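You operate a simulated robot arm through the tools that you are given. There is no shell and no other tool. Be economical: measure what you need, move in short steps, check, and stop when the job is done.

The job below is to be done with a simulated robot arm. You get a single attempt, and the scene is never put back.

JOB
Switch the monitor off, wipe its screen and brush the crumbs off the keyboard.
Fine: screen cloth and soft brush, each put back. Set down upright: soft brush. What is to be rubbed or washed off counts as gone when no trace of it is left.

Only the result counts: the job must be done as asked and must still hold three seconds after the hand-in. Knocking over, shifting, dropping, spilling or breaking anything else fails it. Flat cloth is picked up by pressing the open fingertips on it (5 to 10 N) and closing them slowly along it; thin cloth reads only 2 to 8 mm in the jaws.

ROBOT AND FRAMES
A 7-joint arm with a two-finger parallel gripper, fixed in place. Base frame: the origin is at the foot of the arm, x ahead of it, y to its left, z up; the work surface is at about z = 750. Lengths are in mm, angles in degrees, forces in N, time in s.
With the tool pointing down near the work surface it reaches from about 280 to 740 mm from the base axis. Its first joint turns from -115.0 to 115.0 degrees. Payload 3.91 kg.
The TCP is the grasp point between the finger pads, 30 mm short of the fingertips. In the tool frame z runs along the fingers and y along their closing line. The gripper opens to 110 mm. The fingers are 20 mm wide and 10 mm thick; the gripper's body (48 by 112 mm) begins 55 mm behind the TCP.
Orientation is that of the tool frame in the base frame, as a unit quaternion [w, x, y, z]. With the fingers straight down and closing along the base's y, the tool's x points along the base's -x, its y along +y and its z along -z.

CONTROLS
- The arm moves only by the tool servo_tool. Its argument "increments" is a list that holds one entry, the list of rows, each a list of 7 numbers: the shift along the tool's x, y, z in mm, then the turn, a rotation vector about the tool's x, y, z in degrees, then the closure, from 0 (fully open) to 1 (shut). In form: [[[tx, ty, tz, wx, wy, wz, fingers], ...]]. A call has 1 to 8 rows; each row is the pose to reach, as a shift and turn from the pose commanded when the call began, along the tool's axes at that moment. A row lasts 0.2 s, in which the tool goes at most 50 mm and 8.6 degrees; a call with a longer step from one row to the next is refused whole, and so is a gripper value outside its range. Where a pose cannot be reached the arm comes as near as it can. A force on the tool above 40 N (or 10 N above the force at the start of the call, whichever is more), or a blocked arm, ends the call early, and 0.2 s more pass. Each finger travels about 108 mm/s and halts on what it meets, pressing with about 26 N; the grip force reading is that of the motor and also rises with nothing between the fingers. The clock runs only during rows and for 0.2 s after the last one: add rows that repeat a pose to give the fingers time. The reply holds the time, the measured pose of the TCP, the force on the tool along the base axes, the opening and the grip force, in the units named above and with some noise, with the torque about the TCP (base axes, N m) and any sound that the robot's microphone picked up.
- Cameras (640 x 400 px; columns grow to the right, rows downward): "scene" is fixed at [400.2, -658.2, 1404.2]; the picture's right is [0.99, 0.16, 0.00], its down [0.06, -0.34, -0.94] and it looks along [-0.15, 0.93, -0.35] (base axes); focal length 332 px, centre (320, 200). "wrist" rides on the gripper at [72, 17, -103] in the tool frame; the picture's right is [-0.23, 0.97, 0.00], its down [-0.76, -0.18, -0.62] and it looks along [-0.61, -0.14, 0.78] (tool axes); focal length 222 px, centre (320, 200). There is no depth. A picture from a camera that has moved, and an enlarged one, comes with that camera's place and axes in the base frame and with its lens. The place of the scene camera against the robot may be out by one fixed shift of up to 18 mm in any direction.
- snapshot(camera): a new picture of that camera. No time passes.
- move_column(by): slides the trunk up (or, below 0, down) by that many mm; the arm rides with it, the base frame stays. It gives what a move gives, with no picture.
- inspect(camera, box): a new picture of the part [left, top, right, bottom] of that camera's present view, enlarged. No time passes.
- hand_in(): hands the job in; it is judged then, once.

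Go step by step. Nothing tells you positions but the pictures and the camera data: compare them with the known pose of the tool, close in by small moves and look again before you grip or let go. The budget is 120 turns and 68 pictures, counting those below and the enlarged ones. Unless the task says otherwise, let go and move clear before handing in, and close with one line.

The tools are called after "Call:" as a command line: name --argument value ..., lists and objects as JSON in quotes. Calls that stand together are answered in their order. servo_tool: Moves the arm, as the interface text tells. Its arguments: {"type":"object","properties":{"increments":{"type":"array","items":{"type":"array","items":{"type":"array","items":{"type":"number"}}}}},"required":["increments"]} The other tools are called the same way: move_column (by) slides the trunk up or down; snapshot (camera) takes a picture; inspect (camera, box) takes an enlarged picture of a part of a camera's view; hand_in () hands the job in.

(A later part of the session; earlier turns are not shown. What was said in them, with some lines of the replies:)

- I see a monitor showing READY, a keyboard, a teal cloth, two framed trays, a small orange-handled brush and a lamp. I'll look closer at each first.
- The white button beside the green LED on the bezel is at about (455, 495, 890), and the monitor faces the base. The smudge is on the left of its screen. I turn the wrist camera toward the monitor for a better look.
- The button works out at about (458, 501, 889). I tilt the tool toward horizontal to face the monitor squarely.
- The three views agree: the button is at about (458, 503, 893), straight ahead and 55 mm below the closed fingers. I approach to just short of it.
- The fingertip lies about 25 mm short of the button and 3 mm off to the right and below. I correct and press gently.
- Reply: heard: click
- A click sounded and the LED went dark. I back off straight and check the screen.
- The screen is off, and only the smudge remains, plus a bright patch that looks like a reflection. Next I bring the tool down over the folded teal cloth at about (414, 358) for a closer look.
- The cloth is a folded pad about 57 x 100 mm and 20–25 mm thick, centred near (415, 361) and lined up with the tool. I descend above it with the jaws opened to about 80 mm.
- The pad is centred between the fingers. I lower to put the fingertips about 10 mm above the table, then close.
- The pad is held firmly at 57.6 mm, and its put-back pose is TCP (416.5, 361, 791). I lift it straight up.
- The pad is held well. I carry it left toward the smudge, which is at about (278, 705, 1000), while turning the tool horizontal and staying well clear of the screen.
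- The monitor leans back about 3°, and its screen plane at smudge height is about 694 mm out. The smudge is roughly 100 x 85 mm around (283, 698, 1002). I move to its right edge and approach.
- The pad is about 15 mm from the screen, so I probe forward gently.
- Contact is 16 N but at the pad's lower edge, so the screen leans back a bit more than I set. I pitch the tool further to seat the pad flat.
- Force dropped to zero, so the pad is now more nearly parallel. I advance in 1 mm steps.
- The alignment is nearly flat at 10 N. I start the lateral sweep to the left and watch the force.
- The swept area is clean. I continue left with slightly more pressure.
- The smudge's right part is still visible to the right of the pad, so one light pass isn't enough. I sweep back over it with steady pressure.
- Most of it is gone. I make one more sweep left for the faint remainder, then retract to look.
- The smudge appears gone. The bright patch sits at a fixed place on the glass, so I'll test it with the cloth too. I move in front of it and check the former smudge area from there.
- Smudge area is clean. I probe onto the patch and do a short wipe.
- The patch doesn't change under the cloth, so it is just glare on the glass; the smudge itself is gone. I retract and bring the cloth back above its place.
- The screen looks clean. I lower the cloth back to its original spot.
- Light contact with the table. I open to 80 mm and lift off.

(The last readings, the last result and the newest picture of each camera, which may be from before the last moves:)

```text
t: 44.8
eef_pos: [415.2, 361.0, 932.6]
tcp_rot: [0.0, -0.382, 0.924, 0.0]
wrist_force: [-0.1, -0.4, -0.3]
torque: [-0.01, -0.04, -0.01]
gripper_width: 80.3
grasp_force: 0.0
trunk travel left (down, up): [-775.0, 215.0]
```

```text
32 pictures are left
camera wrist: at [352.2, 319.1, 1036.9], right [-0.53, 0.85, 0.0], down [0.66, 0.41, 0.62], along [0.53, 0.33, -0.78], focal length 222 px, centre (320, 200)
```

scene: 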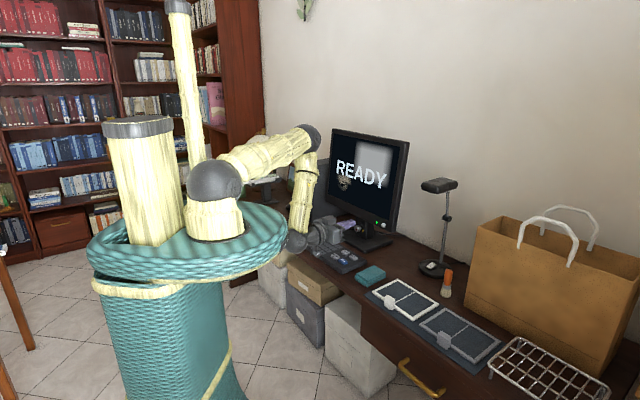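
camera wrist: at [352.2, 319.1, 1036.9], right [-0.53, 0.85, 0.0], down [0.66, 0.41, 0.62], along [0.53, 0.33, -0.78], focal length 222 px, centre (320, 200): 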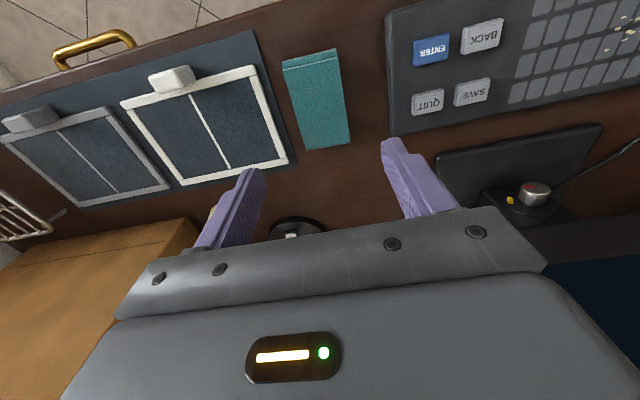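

The cloth is back in place. Next is the brush, standing near (648, 310) between the lamp and the paper bag. I move closer for a careful look.

Call:
servo_tool --increments '[[[-10, -25, -10, 0, 0, 4, 0.2], [-20, -55, -20, 0, 0, 8, 0.2], [-30, -85, -20, 0, 0, 12, 0.2], [-40, -115, -20, 0, 0, 16, 0.2], [-52, -145, -20, 0, 0, 19, 0.2], [-52, -153, -20, 0, 0, 19, 0.2], [-52, -153, -20, 0, 0, 19, 0.2]]]'

Call:
snapshot --camera "wrist"

Call:
inspect --camera "scene" --box '[380, 150, 560, 320]'

```text
t: 46.4
eef_pos: [559.8, 288.9, 951.9]
tcp_rot: [0.0, -0.225, 0.974, 0.0]
wrist_force: [0.4, -0.4, 0.5]
torque: [0.0, 0.0, -0.01]
gripper_width: 88.1
grasp_force: 0.0
trunk travel left (down, up): [-775.0, 215.0]
```

```text
31 pictures are left
camera wrist: at [488.2, 271.0, 1055.1], right [-0.22, 0.97, 0.0], down [0.76, 0.17, 0.62], along [0.61, 0.14, -0.78], focal length 222 px, centre (320, 200)
```

wrist: 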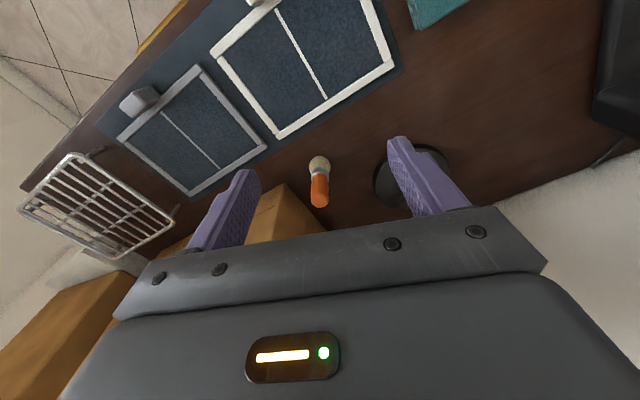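

```text
2.35 times, centred on (470, 235) of scene
camera zoom: at [400.2, -658.2, 1404.2], right [0.99, 0.16, 0.0], down [0.06, -0.34, -0.94], along [-0.15, 0.93, -0.35], focal length 782 px, centre (-33, 118)
```

zoom: 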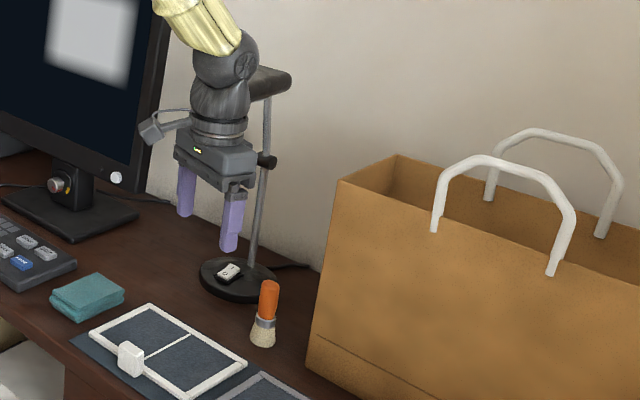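

The brush stands at about (649, 307), roughly 100 mm tall, with its handle from z 790 to 850; the bag corner is 70 mm to its right and the lamp head is above left. To keep the wrist clear of the lamp I'll grip it with the tool pitched 40° outward.

Call:
servo_tool --increments '[[[-4, -4, 10, 0, -8, 0, 0.3], [-8, -8, 20, 0, -16, 0, 0.4], [-12, -12, 30, 0, -24, 0, 0.45], [-16, -16, 40, 0, -32, 0, 0.45], [-23.5, -22.6, 53, 0, -40, 0, 0.45], [-23.5, -22.6, 53, 0, -40, 0, 0.45]]]'

Call:
snapshot --camera "wrist"

Call:
inspect --camera "scene" --box '[380, 150, 560, 320]'

```text
t: 47.8
eef_pos: [591.0, 278.3, 898.7]
tcp_rot: [0.335, -0.212, 0.915, 0.077]
wrist_force: [0.3, 0.0, -0.4]
torque: [0.01, -0.03, -0.03]
gripper_width: 60.4
grasp_force: 0.2
trunk travel left (down, up): [-775.0, 215.0]
```

```text
29 pictures are left
camera wrist: at [474.0, 239.1, 931.9], right [-0.27, 0.95, 0.15], down [0.24, -0.08, 0.97], along [0.93, 0.3, -0.21], focal length 222 px, centre (320, 200)
```

wrist: 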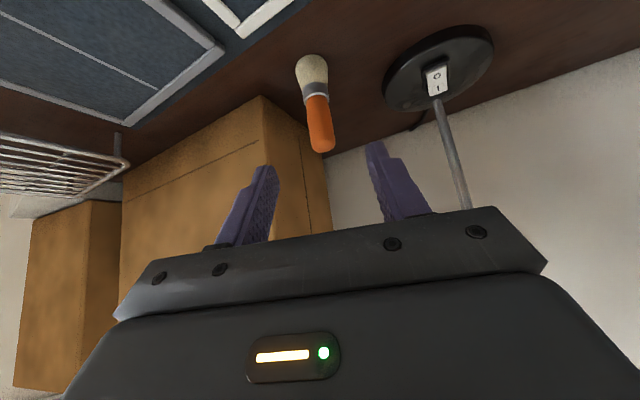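

```text
2.35 times, centred on (470, 235) of scene
camera zoom: at [400.2, -658.2, 1404.2], right [0.99, 0.16, 0.0], down [0.06, -0.34, -0.94], along [-0.15, 0.93, -0.35], focal length 782 px, centre (-33, 118)
```

zoom: 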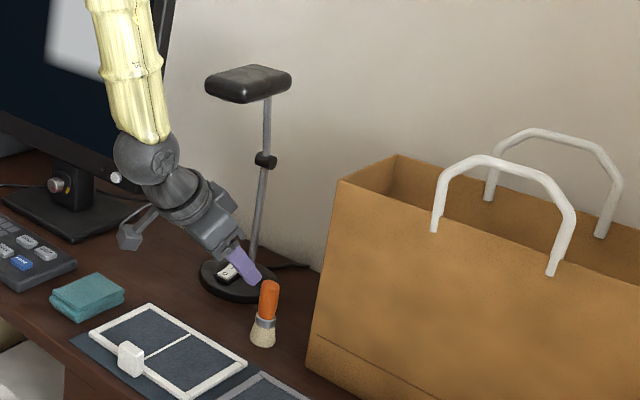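

Brush axis at (647, 306), top at z 848, straight ahead along the tool. I advance 99 mm and close on the handle.

Call:
servo_tool --increments '[[[1.4, 0.3, 30, 0, 0, 0, 0.45], [1.4, 0.3, 60, 0, 0, 0, 0.45], [1.4, 0.3, 85, 0, 0, 0, 0.45], [1.4, 0.3, 99, 0, 0, 0, 0.45], [1.4, 0.3, 99, 0, 0, 0, 0.45]]]'

Call:
snapshot --camera "wrist"

Call:
inspect --camera "scene" --box '[380, 200, 500, 310]'

```text
t: 49.0
eef_pos: [649.4, 307.7, 820.9]
tcp_rot: [0.333, -0.212, 0.916, 0.077]
wrist_force: [0.4, 0.8, 0.9]
torque: [-0.02, 0.01, 0.0]
gripper_width: 60.5
grasp_force: 0.0
trunk travel left (down, up): [-775.0, 215.0]
```

```text
27 pictures are left
camera wrist: at [531.9, 267.3, 854.3], right [-0.27, 0.95, 0.15], down [0.24, -0.08, 0.97], along [0.93, 0.3, -0.21], focal length 222 px, centre (320, 200)
```

wrist: 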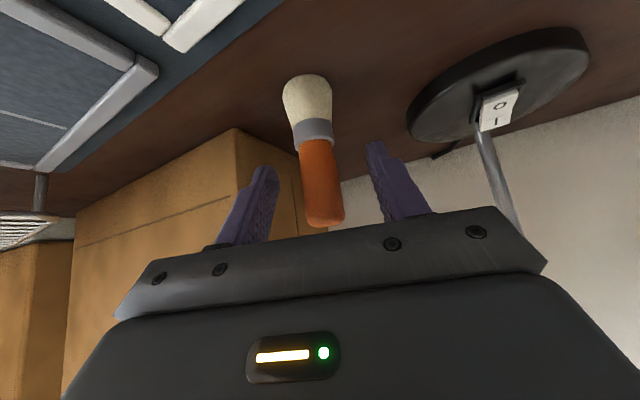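

```text
3.64 times, centred on (440, 255) of scene
camera zoom: at [400.2, -658.2, 1404.2], right [0.99, 0.16, 0.0], down [0.06, -0.34, -0.94], along [-0.15, 0.93, -0.35], focal length 1208 px, centre (-116, 0)
```

zoom: 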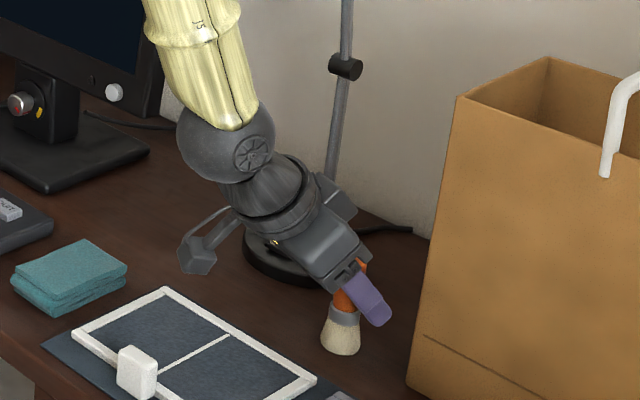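

The handle is between the fingers near the TCP. I close slowly.

Call:
servo_tool --increments '[[[0, 0, 0, 0, 0, 0, 0.55], [0, 0, 0, 0, 0, 0, 0.62], [0, 0, 0, 0, 0, 0, 0.68], [0, 0, 0, 0, 0, 0, 0.74], [0, 0, 0, 0, 0, 0, 0.8], [0, 0, 0, 0, 0, 0, 0.9], [0, 0, 0, 0, 0, 0, 0.9]]]'

Call:
inspect --camera "wrist" --box '[220, 40, 460, 260]'

```text
t: 50.6
eef_pos: [649.2, 307.7, 821.1]
tcp_rot: [0.333, -0.212, 0.915, 0.078]
wrist_force: [0.7, 0.3, -0.1]
torque: [0.0, 0.01, 0.03]
gripper_width: 22.1
grasp_force: 25.7
trunk travel left (down, up): [-775.0, 215.0]
```

```text
1.82 times, centred on (340, 150) of wrist
camera zoom: at [531.9, 267.4, 854.4], right [-0.27, 0.95, 0.15], down [0.24, -0.08, 0.97], along [0.93, 0.3, -0.21], focal length 404 px, centre (284, 291)
```

zoom: 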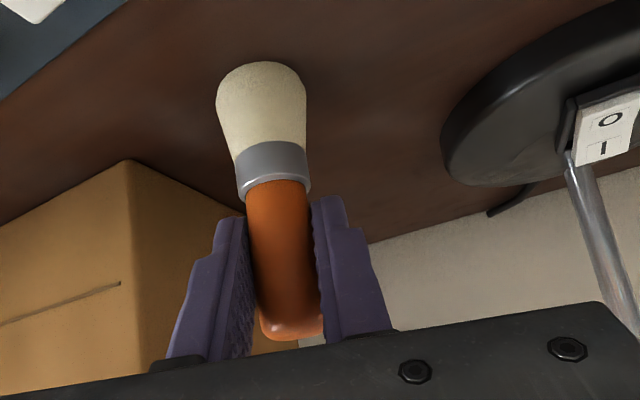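

Brush gripped at 22 mm. I lift it straight up.

Call:
servo_tool --increments '[[[-6, 0, -8, 0, 0, 0, 0.9], [-26, 0, -31, 0, 0, 0, 0.9], [-51, 0, -61, 0, 0, 0, 0.9], [-77, 0, -92, 0, 0, 0, 0.9], [-77, 0, -92, 0, 0, 0, 0.9]]]'

Call:
snapshot --camera "wrist"

Call:
inspect --camera "scene" --box '[280, 210, 370, 280]'

```text
t: 51.8
eef_pos: [648.5, 306.0, 942.8]
tcp_rot: [0.333, -0.212, 0.915, 0.078]
wrist_force: [0.2, -0.3, -1.3]
torque: [0.01, 0.02, 0.02]
gripper_width: 22.1
grasp_force: 26.0
trunk travel left (down, up): [-775.0, 215.0]
```

```text
24 pictures are left
camera wrist: at [530.9, 265.3, 976.2], right [-0.27, 0.95, 0.15], down [0.24, -0.08, 0.97], along [0.93, 0.3, -0.21], focal length 222 px, centre (320, 200)
```

wrist: 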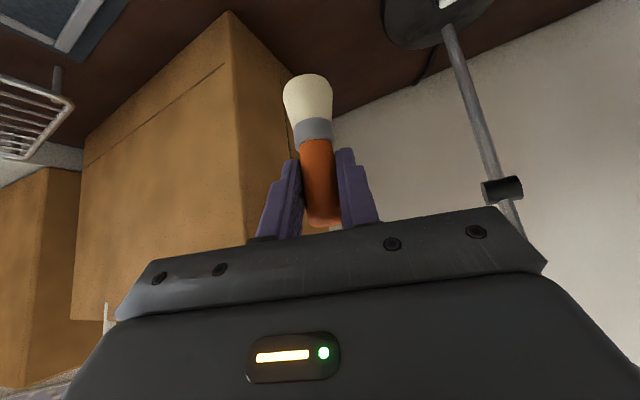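

```text
5.71 times, centred on (325, 245) of scene
camera zoom: at [400.2, -658.2, 1404.2], right [0.99, 0.16, 0.0], down [0.06, -0.34, -0.94], along [-0.15, 0.93, -0.35], focal length 1898 px, centre (291, -57)
```

zoom: 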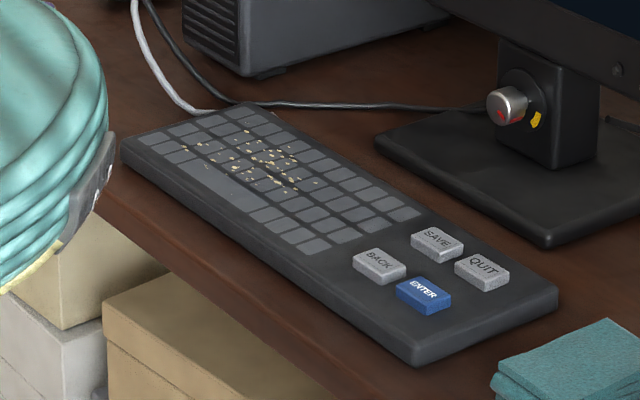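

The brush is held upright. I retreat toward the base, then yaw to the keyboard's direction.

Call:
servo_tool --increments '[[[26, 3, -22, 0, 0, 0, 0.9], [52, 6, -44, -3, 0, -3.6, 0.9], [79, 8, -66, -6, 0, -7.2, 0.9], [105, 11, -88, -9, 0, -10.8, 0.9], [105, 11, -88, -12.2, 0, -14.6, 0.9], [105, 11, -88, -12.2, 0, -14.6, 0.9]]]'

```text
t: 53.2
eef_pos: [518.5, 255.4, 941.8]
tcp_rot: [0.317, -0.361, 0.867, 0.131]
wrist_force: [0.3, 0.1, -0.1]
torque: [0.02, -0.03, 0.0]
gripper_width: 22.0
grasp_force: 26.2
trunk travel left (down, up): [-775.0, 215.0]
```

Call:
servo_tool --increments '[[[5, 45, -7, 0, 0, 0, 0.9], [10, 93, -14, 0, 0, 0, 0.9], [15, 140, -21, 0, 0, 0, 0.9], [20, 187, -28, 0, 0, 0, 0.9], [25, 234, -35, 0, 0, 0, 0.9], [30, 281, -42, 0, 0, 0, 0.9], [35, 328, -49, 0, 0, 0, 0.9], [40, 375, -57, 0, 0, 0, 0.9]]]'

Call:
servo_tool --increments '[[[0, 45, 0, 0, 0, 0, 0.9], [0, 90, 0, 0, 0, 0, 0.9], [0, 90, 0, 0, 0, 0, 0.9]]]'

Call:
snapshot --camera "wrist"

Call:
snapshot --camera "scene"

```text
t: 55.0
eef_pos: [205.0, 475.7, 960.1]
tcp_rot: [0.316, -0.36, 0.868, 0.13]
wrist_force: [-0.7, -0.4, 0.0]
torque: [0.01, 0.02, -0.04]
gripper_width: 22.1
grasp_force: 26.6
trunk travel left (down, up): [-775.0, 215.0]
```

```text
t: 55.8
eef_pos: [144.0, 538.5, 962.5]
tcp_rot: [0.316, -0.36, 0.868, 0.131]
wrist_force: [-0.5, -0.2, 0.4]
torque: [0.03, -0.02, -0.03]
gripper_width: 22.1
grasp_force: 26.1
trunk travel left (down, up): [-775.0, 215.0]
```

```text
22 pictures are left
camera wrist: at [46.0, 462.7, 995.2], right [-0.57, 0.81, 0.15], down [0.25, 0.0, 0.97], along [0.78, 0.58, -0.21], focal length 222 px, centre (320, 200)
```

wrist: 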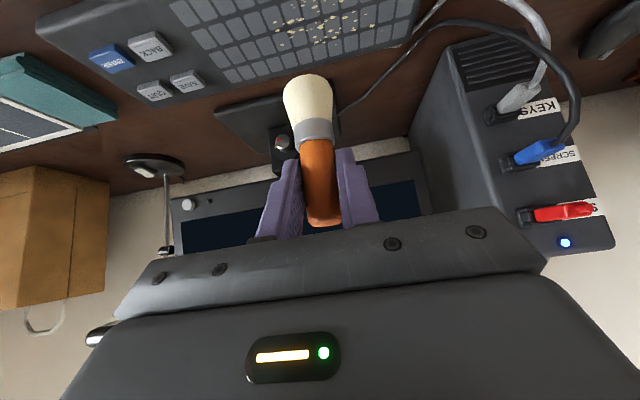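

```text
21 pictures are left
```

scene: 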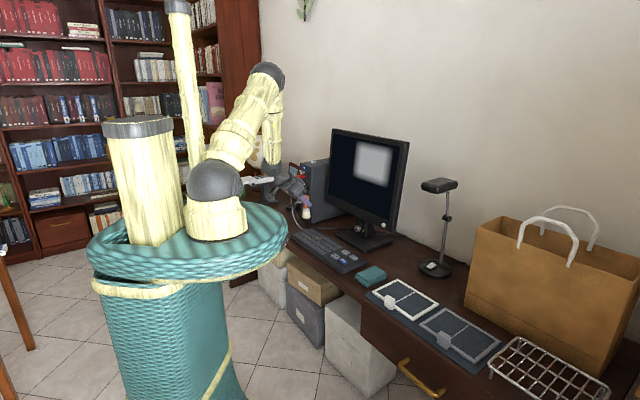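

The crumbs lie at about 509–583 mm outward and 233–361 mm lateral, and the brush tip is 71 mm below the TCP. I move above the near-right corner of that area, just over the keys.

Call:
servo_tool --increments '[[[12, -15, 26, 0, 0, 0, 0.9], [25, -30, 52, 0, 0, 0, 0.9], [38, -45, 78, 0, 0, 0, 0.9], [51, -51, 104, 0, 0, 0, 0.9], [51, -51, 104, 0, 0, 0, 0.9]]]'

Call:
inspect --camera "scene" --box '[270, 190, 370, 280]'

Call:
snapshot --camera "wrist"

```text
t: 57.0
eef_pos: [200.8, 522.5, 847.7]
tcp_rot: [0.316, -0.36, 0.868, 0.13]
wrist_force: [0.2, 0.1, -1.6]
torque: [0.03, -0.06, 0.0]
gripper_width: 22.1
grasp_force: 26.0
trunk travel left (down, up): [-775.0, 215.0]
```

```text
4.44 times, centred on (320, 235) of scene
camera zoom: at [400.2, -658.2, 1404.2], right [0.99, 0.16, 0.0], down [0.06, -0.34, -0.94], along [-0.15, 0.93, -0.35], focal length 1476 px, centre (320, 44)
```

zoom: 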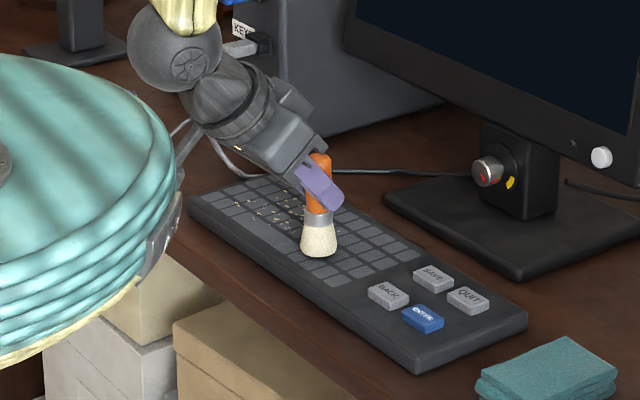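

```text
19 pictures are left
camera wrist: at [102.2, 445.6, 879.5], right [-0.57, 0.81, 0.14], down [0.25, 0.0, 0.97], along [0.78, 0.58, -0.21], focal length 222 px, centre (320, 200)
```

wrist: 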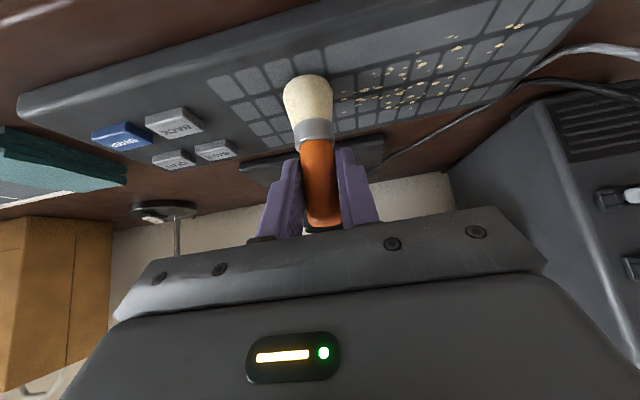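

The brush hovers just above the keys. I lower in small steps to feel contact.

Call:
servo_tool --increments '[[[1.9, 0, 2.3, 0, 0, 0, 0.9], [3.9, 0, 4.6, 0, 0, 0, 0.9], [5.1, 0, 6.1, 0, 0, 0, 0.9], [5.1, 0, 6.1, 0, 0, 0, 0.9]]]'

```text
t: 58.0
eef_pos: [200.2, 520.6, 842.1]
tcp_rot: [0.318, -0.36, 0.867, 0.132]
wrist_force: [1.4, -1.6, 16.9]
torque: [0.02, -0.12, -0.04]
gripper_width: 22.0
grasp_force: 25.9
trunk travel left (down, up): [-775.0, 215.0]
```

Contact is 17 N, a bit much. I raise about 1.3 mm and sweep the first lane to the left.

Call:
servo_tool --increments '[[[-0.85, 0, -1, 0, 0, 0, 0.9], [-0.85, 20, -1, 0, 0, 0, 0.9], [-0.85, 40, -1, 0, 0, 0, 0.9], [-0.85, 60, -1, 0, 0, 0, 0.9], [-0.85, 80, -1, 0, 0, 0, 0.9], [-0.85, 100, -1, 0, 0, 0, 0.9], [-0.85, 120, -1, 0, 0, 0, 0.9], [-0.85, 138, -1, 0, 0, 0, 0.9]]]'

Call:
snapshot --camera "wrist"

Call:
inspect --camera "scene" --box '[270, 190, 370, 280]'

```text
t: 59.8
eef_pos: [101.6, 618.2, 841.1]
tcp_rot: [0.317, -0.359, 0.868, 0.131]
wrist_force: [10.7, -8.0, 21.4]
torque: [-0.31, -0.68, -0.13]
gripper_width: 22.3
grasp_force: 26.4
trunk travel left (down, up): [-775.0, 215.0]
```

```text
18 pictures are left
camera wrist: at [4.9, 542.1, 873.6], right [-0.57, 0.81, 0.15], down [0.25, 0.0, 0.97], along [0.78, 0.58, -0.21], focal length 222 px, centre (320, 200)
```

wrist: 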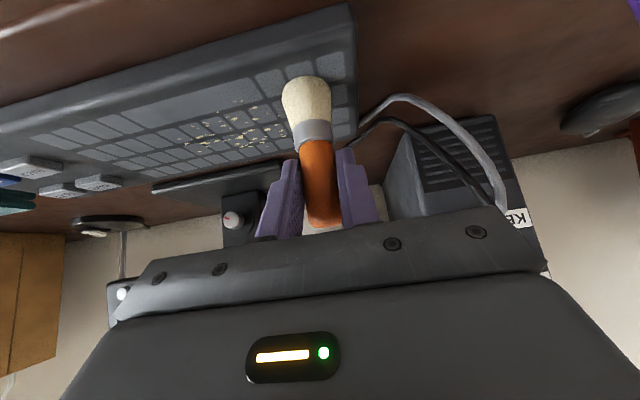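

```text
4.44 times, centred on (320, 235) of scene
camera zoom: at [400.2, -658.2, 1404.2], right [0.99, 0.16, 0.0], down [0.06, -0.34, -0.94], along [-0.15, 0.93, -0.35], focal length 1476 px, centre (320, 44)
```

zoom: 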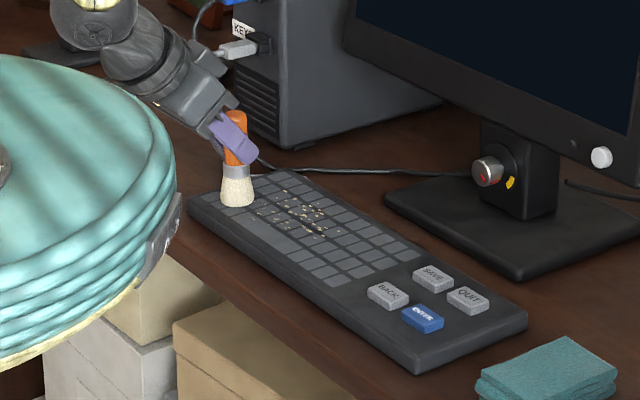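

Contact rose to 21 N at the left, though the keyboard hasn't moved. I raise 2 mm, step one lane outward and sweep back to the right.

Call:
servo_tool --increments '[[[-1.3, 0, -1.5, 0, 0, 0, 0.9], [-14.3, 0, 9.4, 0, 0, 0, 0.9], [-14.3, -22, 9.4, 0, 0, 0, 0.9], [-14.3, -44, 9.4, 0, 0, 0, 0.9], [-14.2, -66, 9.6, 0, 0, 0, 0.9], [-14, -88, 9.8, 0, 0, 0, 0.9], [-14, -110, 9.8, 0, 0, 0, 0.9], [-14, -135, 9.8, 0, 0, 0, 0.9]]]'

```text
t: 61.6
eef_pos: [208.2, 536.5, 842.7]
tcp_rot: [0.316, -0.361, 0.868, 0.13]
wrist_force: [0.2, 1.0, 0.0]
torque: [-0.02, 0.02, 0.01]
gripper_width: 21.9
grasp_force: 25.5
trunk travel left (down, up): [-775.0, 215.0]
```

Call:
servo_tool --increments '[[[-13, 0, 10.9, 0, 0, 0, 0.9], [-12.1, 2, 11.9, 0, 0, 0, 0.9], [-12.1, 24, 11.9, 0, 0, 0, 0.9], [-12.2, 46, 11.7, 0, 0, 0, 0.9], [-12.3, 68, 11.5, 0, 0, 0, 0.9], [-12.5, 90, 11.3, 0, 0, 0, 0.9], [-12.6, 112, 11.1, 0, 0, 0, 0.9], [-12.8, 134, 11, 0, 0, 0, 0.9]]]'

Call:
snapshot --camera "wrist"

```text
t: 63.4
eef_pos: [126.7, 642.0, 841.2]
tcp_rot: [0.317, -0.36, 0.868, 0.131]
wrist_force: [2.6, -1.3, 2.5]
torque: [-0.02, -0.15, -0.07]
gripper_width: 21.9
grasp_force: 25.7
trunk travel left (down, up): [-775.0, 215.0]
```

```text
16 pictures are left
camera wrist: at [28.0, 566.3, 873.6], right [-0.57, 0.81, 0.14], down [0.25, 0.0, 0.97], along [0.78, 0.58, -0.21], focal length 222 px, centre (320, 200)
```

wrist: 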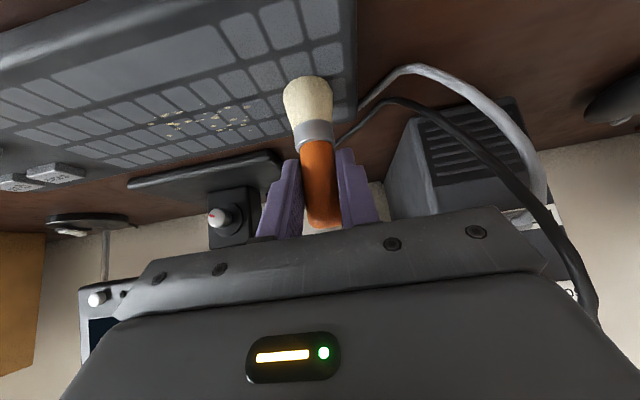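

The front rows are clean, and the remaining crumbs are around 535–578 outward. Next lane sweeps right with slightly more pressure.

Call:
servo_tool --increments '[[[-12, 0, 10, 0, 0, 0, 0.9], [-11.7, -10, 10.4, 0, 0, 0, 0.9], [-11.6, -32, 10.5, 0, 0, 0, 0.9], [-11.4, -54, 10.8, 0, 0, 0, 0.9], [-11.2, -76, 11, 0, 0, 0, 0.9], [-11, -98, 11.2, 0, 0, 0, 0.9], [-11, -120, 11.2, 0, 0, 0, 0.9], [-11, -136, 11.2, 0, 0, 0, 0.9]]]'

Call:
servo_tool --increments '[[[-12.3, 0, 10.3, 0, 0, 0, 0.9], [-12, 22, 10.5, 0, 0, 0, 0.9], [-12, 44, 10.5, 0, 0, 0, 0.9], [-12, 66, 10.5, 0, 0, 0, 0.9], [-12.1, 88, 10.4, 0, 0, 0, 0.9], [-12.2, 110, 10.3, 0, 0, 0, 0.9], [-12.3, 130, 10.2, 0, 0, 0, 0.9]]]'

Call:
snapshot --camera "wrist"

Call:
inspect --camera "scene" --box '[270, 190, 370, 280]'

```text
t: 65.2
eef_pos: [236.1, 557.5, 841.5]
tcp_rot: [0.317, -0.359, 0.868, 0.13]
wrist_force: [-1.2, -0.1, 2.0]
torque: [0.03, 0.02, 0.02]
gripper_width: 22.4
grasp_force: 26.0
trunk travel left (down, up): [-775.0, 215.0]
```

```text
t: 66.8
eef_pos: [152.1, 660.9, 841.7]
tcp_rot: [0.316, -0.36, 0.868, 0.13]
wrist_force: [2.4, -3.4, 4.8]
torque: [-0.17, -0.2, -0.08]
gripper_width: 22.0
grasp_force: 26.1
trunk travel left (down, up): [-775.0, 215.0]
```

```text
15 pictures are left
camera wrist: at [54.4, 584.0, 873.7], right [-0.57, 0.81, 0.14], down [0.25, 0.0, 0.97], along [0.78, 0.58, -0.21], focal length 222 px, centre (320, 200)
```

wrist: 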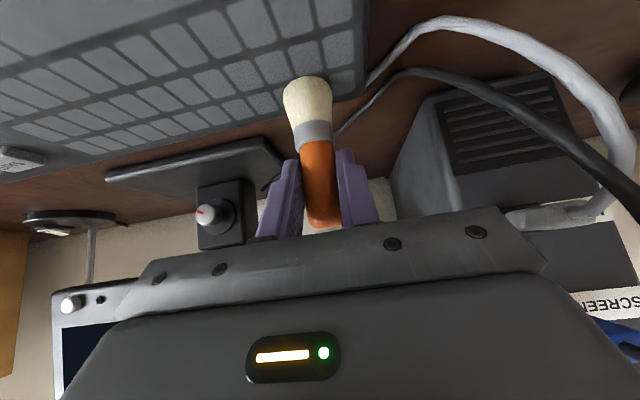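

```text
4.44 times, centred on (320, 235) of scene
camera zoom: at [400.2, -658.2, 1404.2], right [0.99, 0.16, 0.0], down [0.06, -0.34, -0.94], along [-0.15, 0.93, -0.35], focal length 1476 px, centre (320, 44)
```

zoom: 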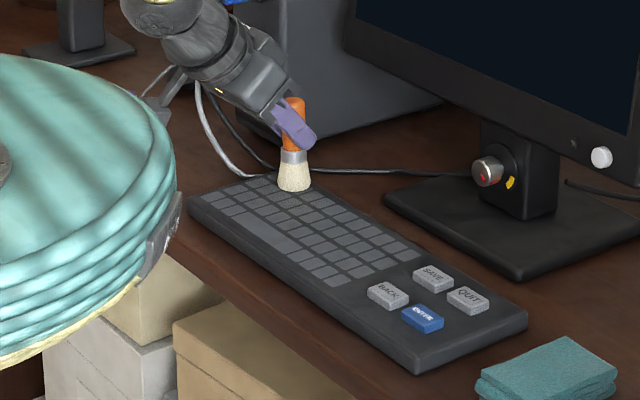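

The keyboard looks clean. I lift straight up and back a little, then check closely for any leftover trace.

Call:
servo_tool --increments '[[[-13, 0, -15, 0, 0, 0, 0.9], [-39, -10, -46, 0, 0, 0, 0.9], [-55, -30, -75, 0, 0, 0, 0.9], [-55, -50, -105, 0, 0, 0, 0.9], [-50, -60, -130, 0, 0, 0, 0.9], [-50, -60, -130, 0, 0, 0, 0.9]]]'

Call:
inspect --camera "scene" --box '[290, 215, 350, 260]'

Call:
snapshot --camera "wrist"

```text
t: 68.2
eef_pos: [162.4, 585.8, 971.6]
tcp_rot: [0.315, -0.361, 0.868, 0.131]
wrist_force: [0.0, -0.6, -0.8]
torque: [0.0, 0.04, -0.02]
gripper_width: 22.1
grasp_force: 26.1
trunk travel left (down, up): [-775.0, 215.0]
```

```text
8.89 times, centred on (320, 238) of scene
camera zoom: at [400.2, -658.2, 1404.2], right [0.99, 0.16, 0.0], down [0.06, -0.34, -0.94], along [-0.15, 0.93, -0.35], focal length 2953 px, centre (320, -133)
```

zoom: 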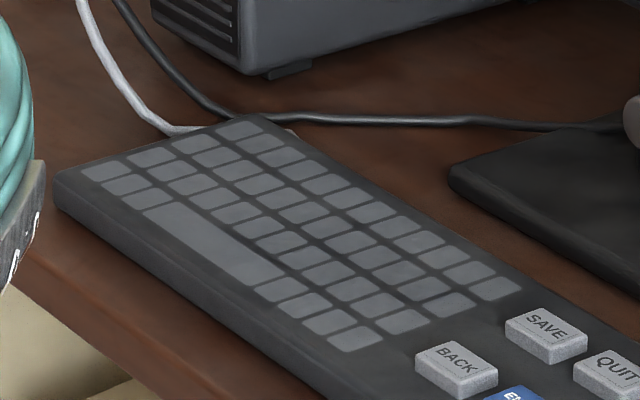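

```text
12 pictures are left
camera wrist: at [64.6, 509.6, 1005.3], right [-0.57, 0.81, 0.14], down [0.25, 0.01, 0.97], along [0.78, 0.58, -0.21], focal length 222 px, centre (320, 200)
```

wrist: 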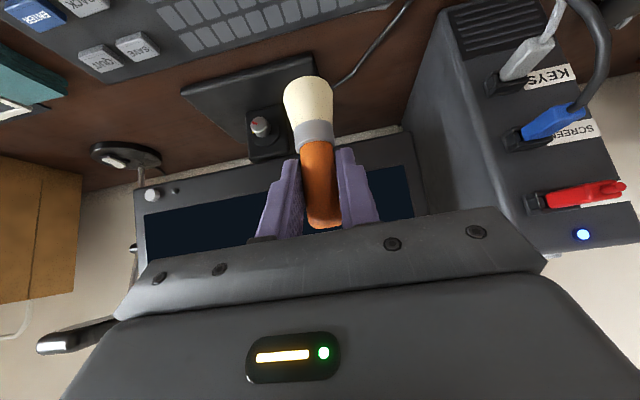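

No trace remains. I carry the brush back along the same route.

Call:
servo_tool --increments '[[[0, -40, 0, 0, 0, 0, 0.9], [0, -88, 0, 0, 0, 0, 0.9], [0, -136, 0, 0, 0, 0, 0.9], [0, -184, 0, 0, 0, 0, 0.9], [0, -232, 0, 0, 0, 0, 0.9], [0, -280, 0, 0, 0, 0, 0.9], [0, -328, 0, 0, 0, 0, 0.9], [0, -375, 0, 0, 0, 0, 0.9]]]'

Call:
servo_tool --increments '[[[0, -40, 0, 0, 0, 0, 0.9], [-7, -85, 6, 3, 0, 3.6, 0.9], [-14, -110, 12, 6, 0, 7.2, 0.9], [-14, -110, 12, 9, 0, 10.8, 0.9], [-14, -110, 12, 12.2, 0, 14.6, 0.9], [-14, -110, 12, 12.2, 0, 14.6, 0.9]]]'

```text
t: 70.0
eef_pos: [430.8, 320.8, 972.7]
tcp_rot: [0.316, -0.36, 0.868, 0.132]
wrist_force: [0.1, -0.9, -0.8]
torque: [0.02, 0.02, 0.04]
gripper_width: 22.1
grasp_force: 25.9
trunk travel left (down, up): [-775.0, 215.0]
```

```text
t: 71.4
eef_pos: [519.6, 257.7, 972.9]
tcp_rot: [0.334, -0.211, 0.916, 0.076]
wrist_force: [-0.1, 1.2, -0.8]
torque: [-0.05, 0.0, -0.02]
gripper_width: 22.0
grasp_force: 25.9
trunk travel left (down, up): [-775.0, 215.0]
```

Call:
servo_tool --increments '[[[-22, -3, 28, 0, 0, 0, 0.9], [-44, -6, 56, 0, 0, 0, 0.9], [-66, -9, 84, 0, 0, 0, 0.9], [-86.9, -12, 112.2, 0, 0, 0, 0.9], [-86.9, -12, 112.2, 0, 0, 0, 0.9]]]'

Call:
servo_tool --increments '[[[22, 0, 27, 0, 0, 0, 0.9], [44, 0, 53, 0, 0, 0, 0.9], [60, 0, 71.5, 0, 0, 0, 0.9], [70, 0, 83.4, 0, 0, 0, 0.9], [70, 0, 83.4, 0, 0, 0, 0.9]]]'

Call:
snapshot --camera "wrist"

Call:
inspect --camera "scene" --box '[380, 200, 500, 310]'

```text
t: 72.6
eef_pos: [651.3, 305.8, 941.8]
tcp_rot: [0.333, -0.212, 0.916, 0.077]
wrist_force: [0.3, 0.2, -0.6]
torque: [0.01, 0.0, 0.02]
gripper_width: 22.1
grasp_force: 25.6
trunk travel left (down, up): [-775.0, 215.0]
```

```text
t: 73.8
eef_pos: [651.9, 306.2, 833.0]
tcp_rot: [0.333, -0.212, 0.916, 0.077]
wrist_force: [0.7, 0.1, 0.2]
torque: [0.03, 0.0, -0.01]
gripper_width: 21.9
grasp_force: 25.8
trunk travel left (down, up): [-775.0, 215.0]
```

```text
11 pictures are left
camera wrist: at [534.6, 266.3, 865.4], right [-0.27, 0.95, 0.15], down [0.24, -0.08, 0.97], along [0.93, 0.3, -0.21], focal length 222 px, centre (320, 200)
```

wrist: 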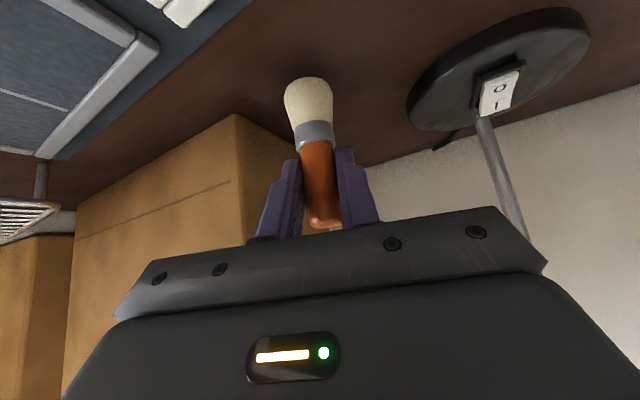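

```text
3.64 times, centred on (440, 255) of scene
camera zoom: at [400.2, -658.2, 1404.2], right [0.99, 0.16, 0.0], down [0.06, -0.34, -0.94], along [-0.15, 0.93, -0.35], focal length 1208 px, centre (-116, 0)
```

zoom: 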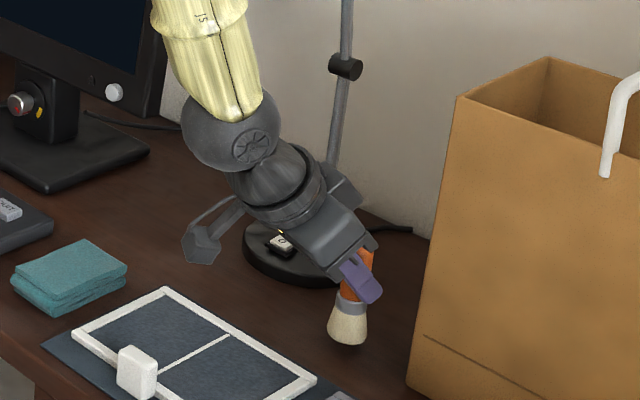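

Call:
servo_tool --increments '[[[3, 1.2, 2, 0, 0, 0, 0.9], [7, 2.4, 5.9, 0, 0, 0, 0.9], [7, 2.4, 5.9, 0, 0, 0, 0.9]]]'

Call:
servo_tool --increments '[[[0.65, 0, 0.77, 0, 0, 0, 0.9], [1.3, 0, 1.5, 0, 0, 0, 0.9], [1.3, 0, 1.5, 0, 0, 0, 0.9]]]'

```text
t: 74.6
eef_pos: [646.8, 308.6, 823.5]
tcp_rot: [0.333, -0.212, 0.915, 0.078]
wrist_force: [-0.3, -0.2, -1.3]
torque: [-0.02, 0.01, -0.02]
gripper_width: 21.8
grasp_force: 26.4
trunk travel left (down, up): [-775.0, 215.0]
```

```text
t: 75.4
eef_pos: [647.4, 308.8, 821.0]
tcp_rot: [0.333, -0.211, 0.916, 0.076]
wrist_force: [1.0, 0.3, 0.2]
torque: [0.0, 0.0, -0.03]
gripper_width: 22.1
grasp_force: 26.2
trunk travel left (down, up): [-775.0, 215.0]
```

Call:
servo_tool --increments '[[[0.65, 0, 0.77, 0, 0, 0, 0.9], [0.65, 0, 0.77, 0, 0, 0, 0.9]]]'

Call:
inspect --camera "wrist" --box '[220, 40, 460, 260]'

```text
t: 76.0
eef_pos: [648.1, 308.1, 820.1]
tcp_rot: [0.333, -0.212, 0.916, 0.078]
wrist_force: [-0.4, 0.3, 1.4]
torque: [0.03, -0.02, -0.03]
gripper_width: 22.1
grasp_force: 26.4
trunk travel left (down, up): [-775.0, 215.0]
```

```text
1.82 times, centred on (340, 150) of wrist
camera zoom: at [530.4, 267.4, 853.7], right [-0.27, 0.95, 0.15], down [0.24, -0.08, 0.97], along [0.93, 0.3, -0.21], focal length 404 px, centre (284, 291)
```

zoom: 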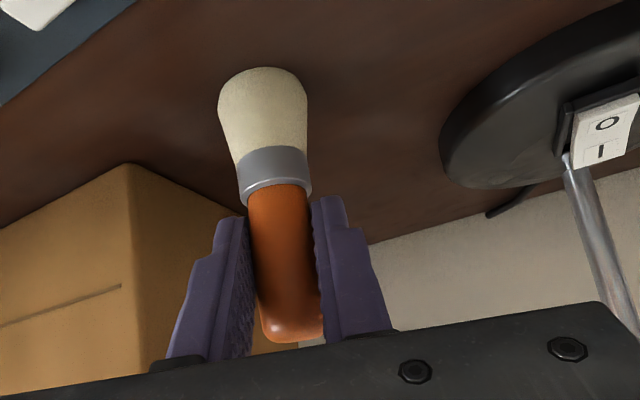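

The brush is just touching the desk, in the same pose as before. I press a touch more, then release slowly.

Call:
servo_tool --increments '[[[0.5, 0, 0.6, 0, 0, 0, 0.9], [0.5, 0, 0.6, 0, 0, 0, 0.9]]]'

Call:
servo_tool --increments '[[[0, 0, 0, 0, 0, 0, 0.78], [0, 0, 0, 0, 0, 0, 0.74], [0, 0, 0, 0, 0, 0, 0.68], [0, 0, 0, 0, 0, 0, 0.6], [0, 0, 0, 0, 0, 0, 0.5], [0, 0, 0, 0, 0, 0, 0.45], [0, 0, 0, 0, 0, 0, 0.45]]]'

Call:
inspect --camera "wrist" --box '[220, 40, 460, 260]'

```text
t: 76.6
eef_pos: [648.5, 308.5, 821.1]
tcp_rot: [0.334, -0.212, 0.915, 0.077]
wrist_force: [1.2, -0.8, 3.4]
torque: [0.01, -0.17, -0.01]
gripper_width: 22.1
grasp_force: 25.8
trunk travel left (down, up): [-775.0, 215.0]
```

```text
t: 78.2
eef_pos: [647.5, 307.4, 820.7]
tcp_rot: [0.332, -0.212, 0.916, 0.076]
wrist_force: [-0.1, -0.1, -0.4]
torque: [0.0, 0.01, -0.02]
gripper_width: 60.6
grasp_force: 0.1
trunk travel left (down, up): [-775.0, 215.0]
```

```text
1.82 times, centred on (340, 150) of wrist
camera zoom: at [530.8, 267.8, 853.1], right [-0.27, 0.95, 0.15], down [0.24, -0.08, 0.97], along [0.93, 0.3, -0.21], focal length 404 px, centre (284, 291)
```

zoom: 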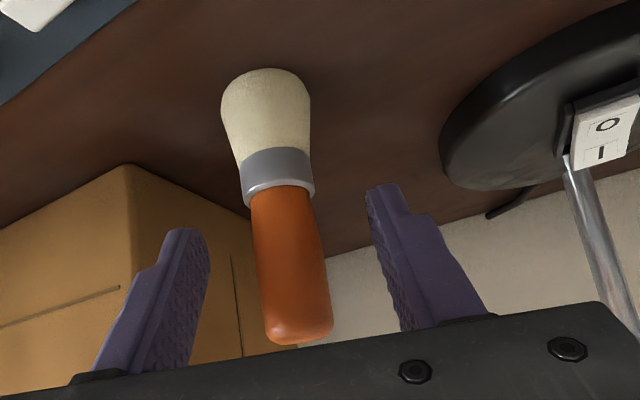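

The brush stands free. I back straight out along the tool axis, then take a final look.

Call:
servo_tool --increments '[[[0, 0, -20, 0, 0, 0, 0.45], [0, 0, -50, 0, 0, 0, 0.45], [0, 0, -90, 0, 0, 0, 0.45], [0, 0, -130, 0, 0, 0, 0.45], [0, 0, -170, 0, 0, 0, 0.45], [0, 0, -200, 0, 0, 0, 0.45]]]'

Call:
inspect --camera "scene" --box '[350, 220, 510, 330]'

Call:
snapshot --camera "scene"

Call:
inspect --camera "scene" --box '[270, 120, 420, 280]'

```text
t: 79.6
eef_pos: [532.3, 249.8, 974.8]
tcp_rot: [0.333, -0.212, 0.916, 0.077]
wrist_force: [0.5, 0.4, 1.4]
torque: [0.0, 0.01, 0.01]
gripper_width: 60.6
grasp_force: 0.0
trunk travel left (down, up): [-775.0, 215.0]
```

```text
3.64 times, centred on (430, 275) of scene
camera zoom: at [400.2, -658.2, 1404.2], right [0.99, 0.16, 0.0], down [0.06, -0.34, -0.94], along [-0.15, 0.93, -0.35], focal length 1208 px, centre (-80, -73)
```

zoom: 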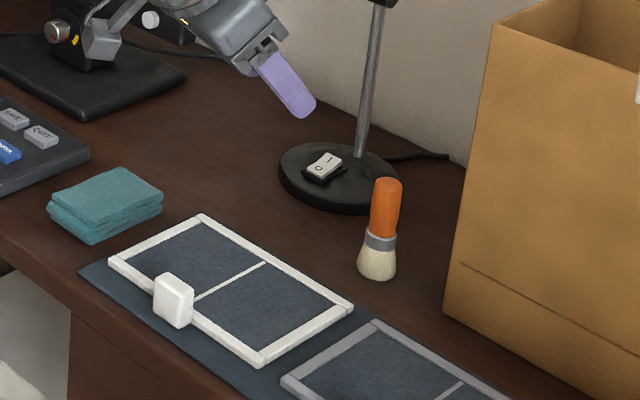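

```text
6 pictures are left
```

scene: 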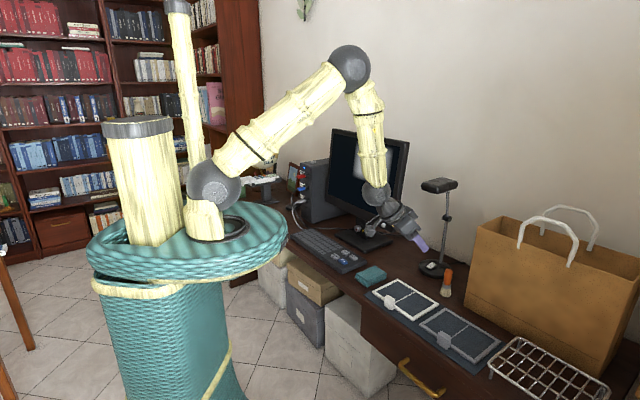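

```text
2.50 times, centred on (345, 200) of scene
camera zoom: at [400.2, -658.2, 1404.2], right [0.99, 0.16, 0.0], down [0.06, -0.34, -0.94], along [-0.15, 0.93, -0.35], focal length 830 px, centre (258, 200)
```

zoom: 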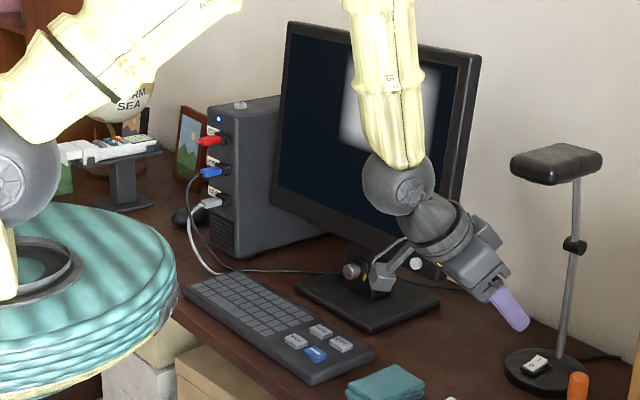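

All looks in order. One last close check of the screen where the smudge was.

Call:
inspect --camera "scene" --box '[325, 135, 375, 215]'

```text
5.00 times, centred on (350, 175) of scene
camera zoom: at [400.2, -658.2, 1404.2], right [0.99, 0.16, 0.0], down [0.06, -0.34, -0.94], along [-0.15, 0.93, -0.35], focal length 1661 px, centre (170, 325)
```

zoom: 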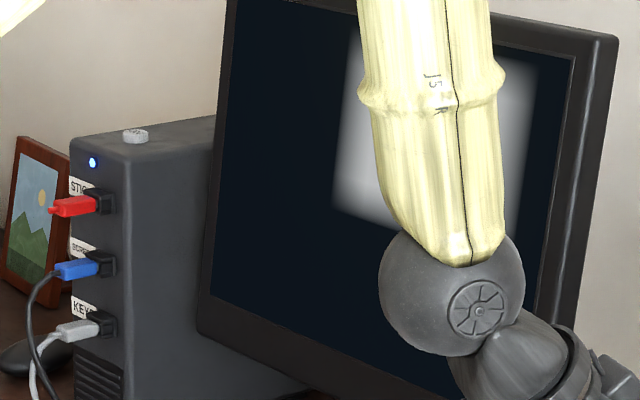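

The screen is spotless, so I hand in.

Call:
hand_in

```text
The job is handed in.
```

The monitor is off, its screen is wiped, and the keyboard is clear of crumbs. The cloth and the brush are back in their places, the brush standing upright. I left one pale patch on the glass because it didn't change under the cloth; I took it for glare.
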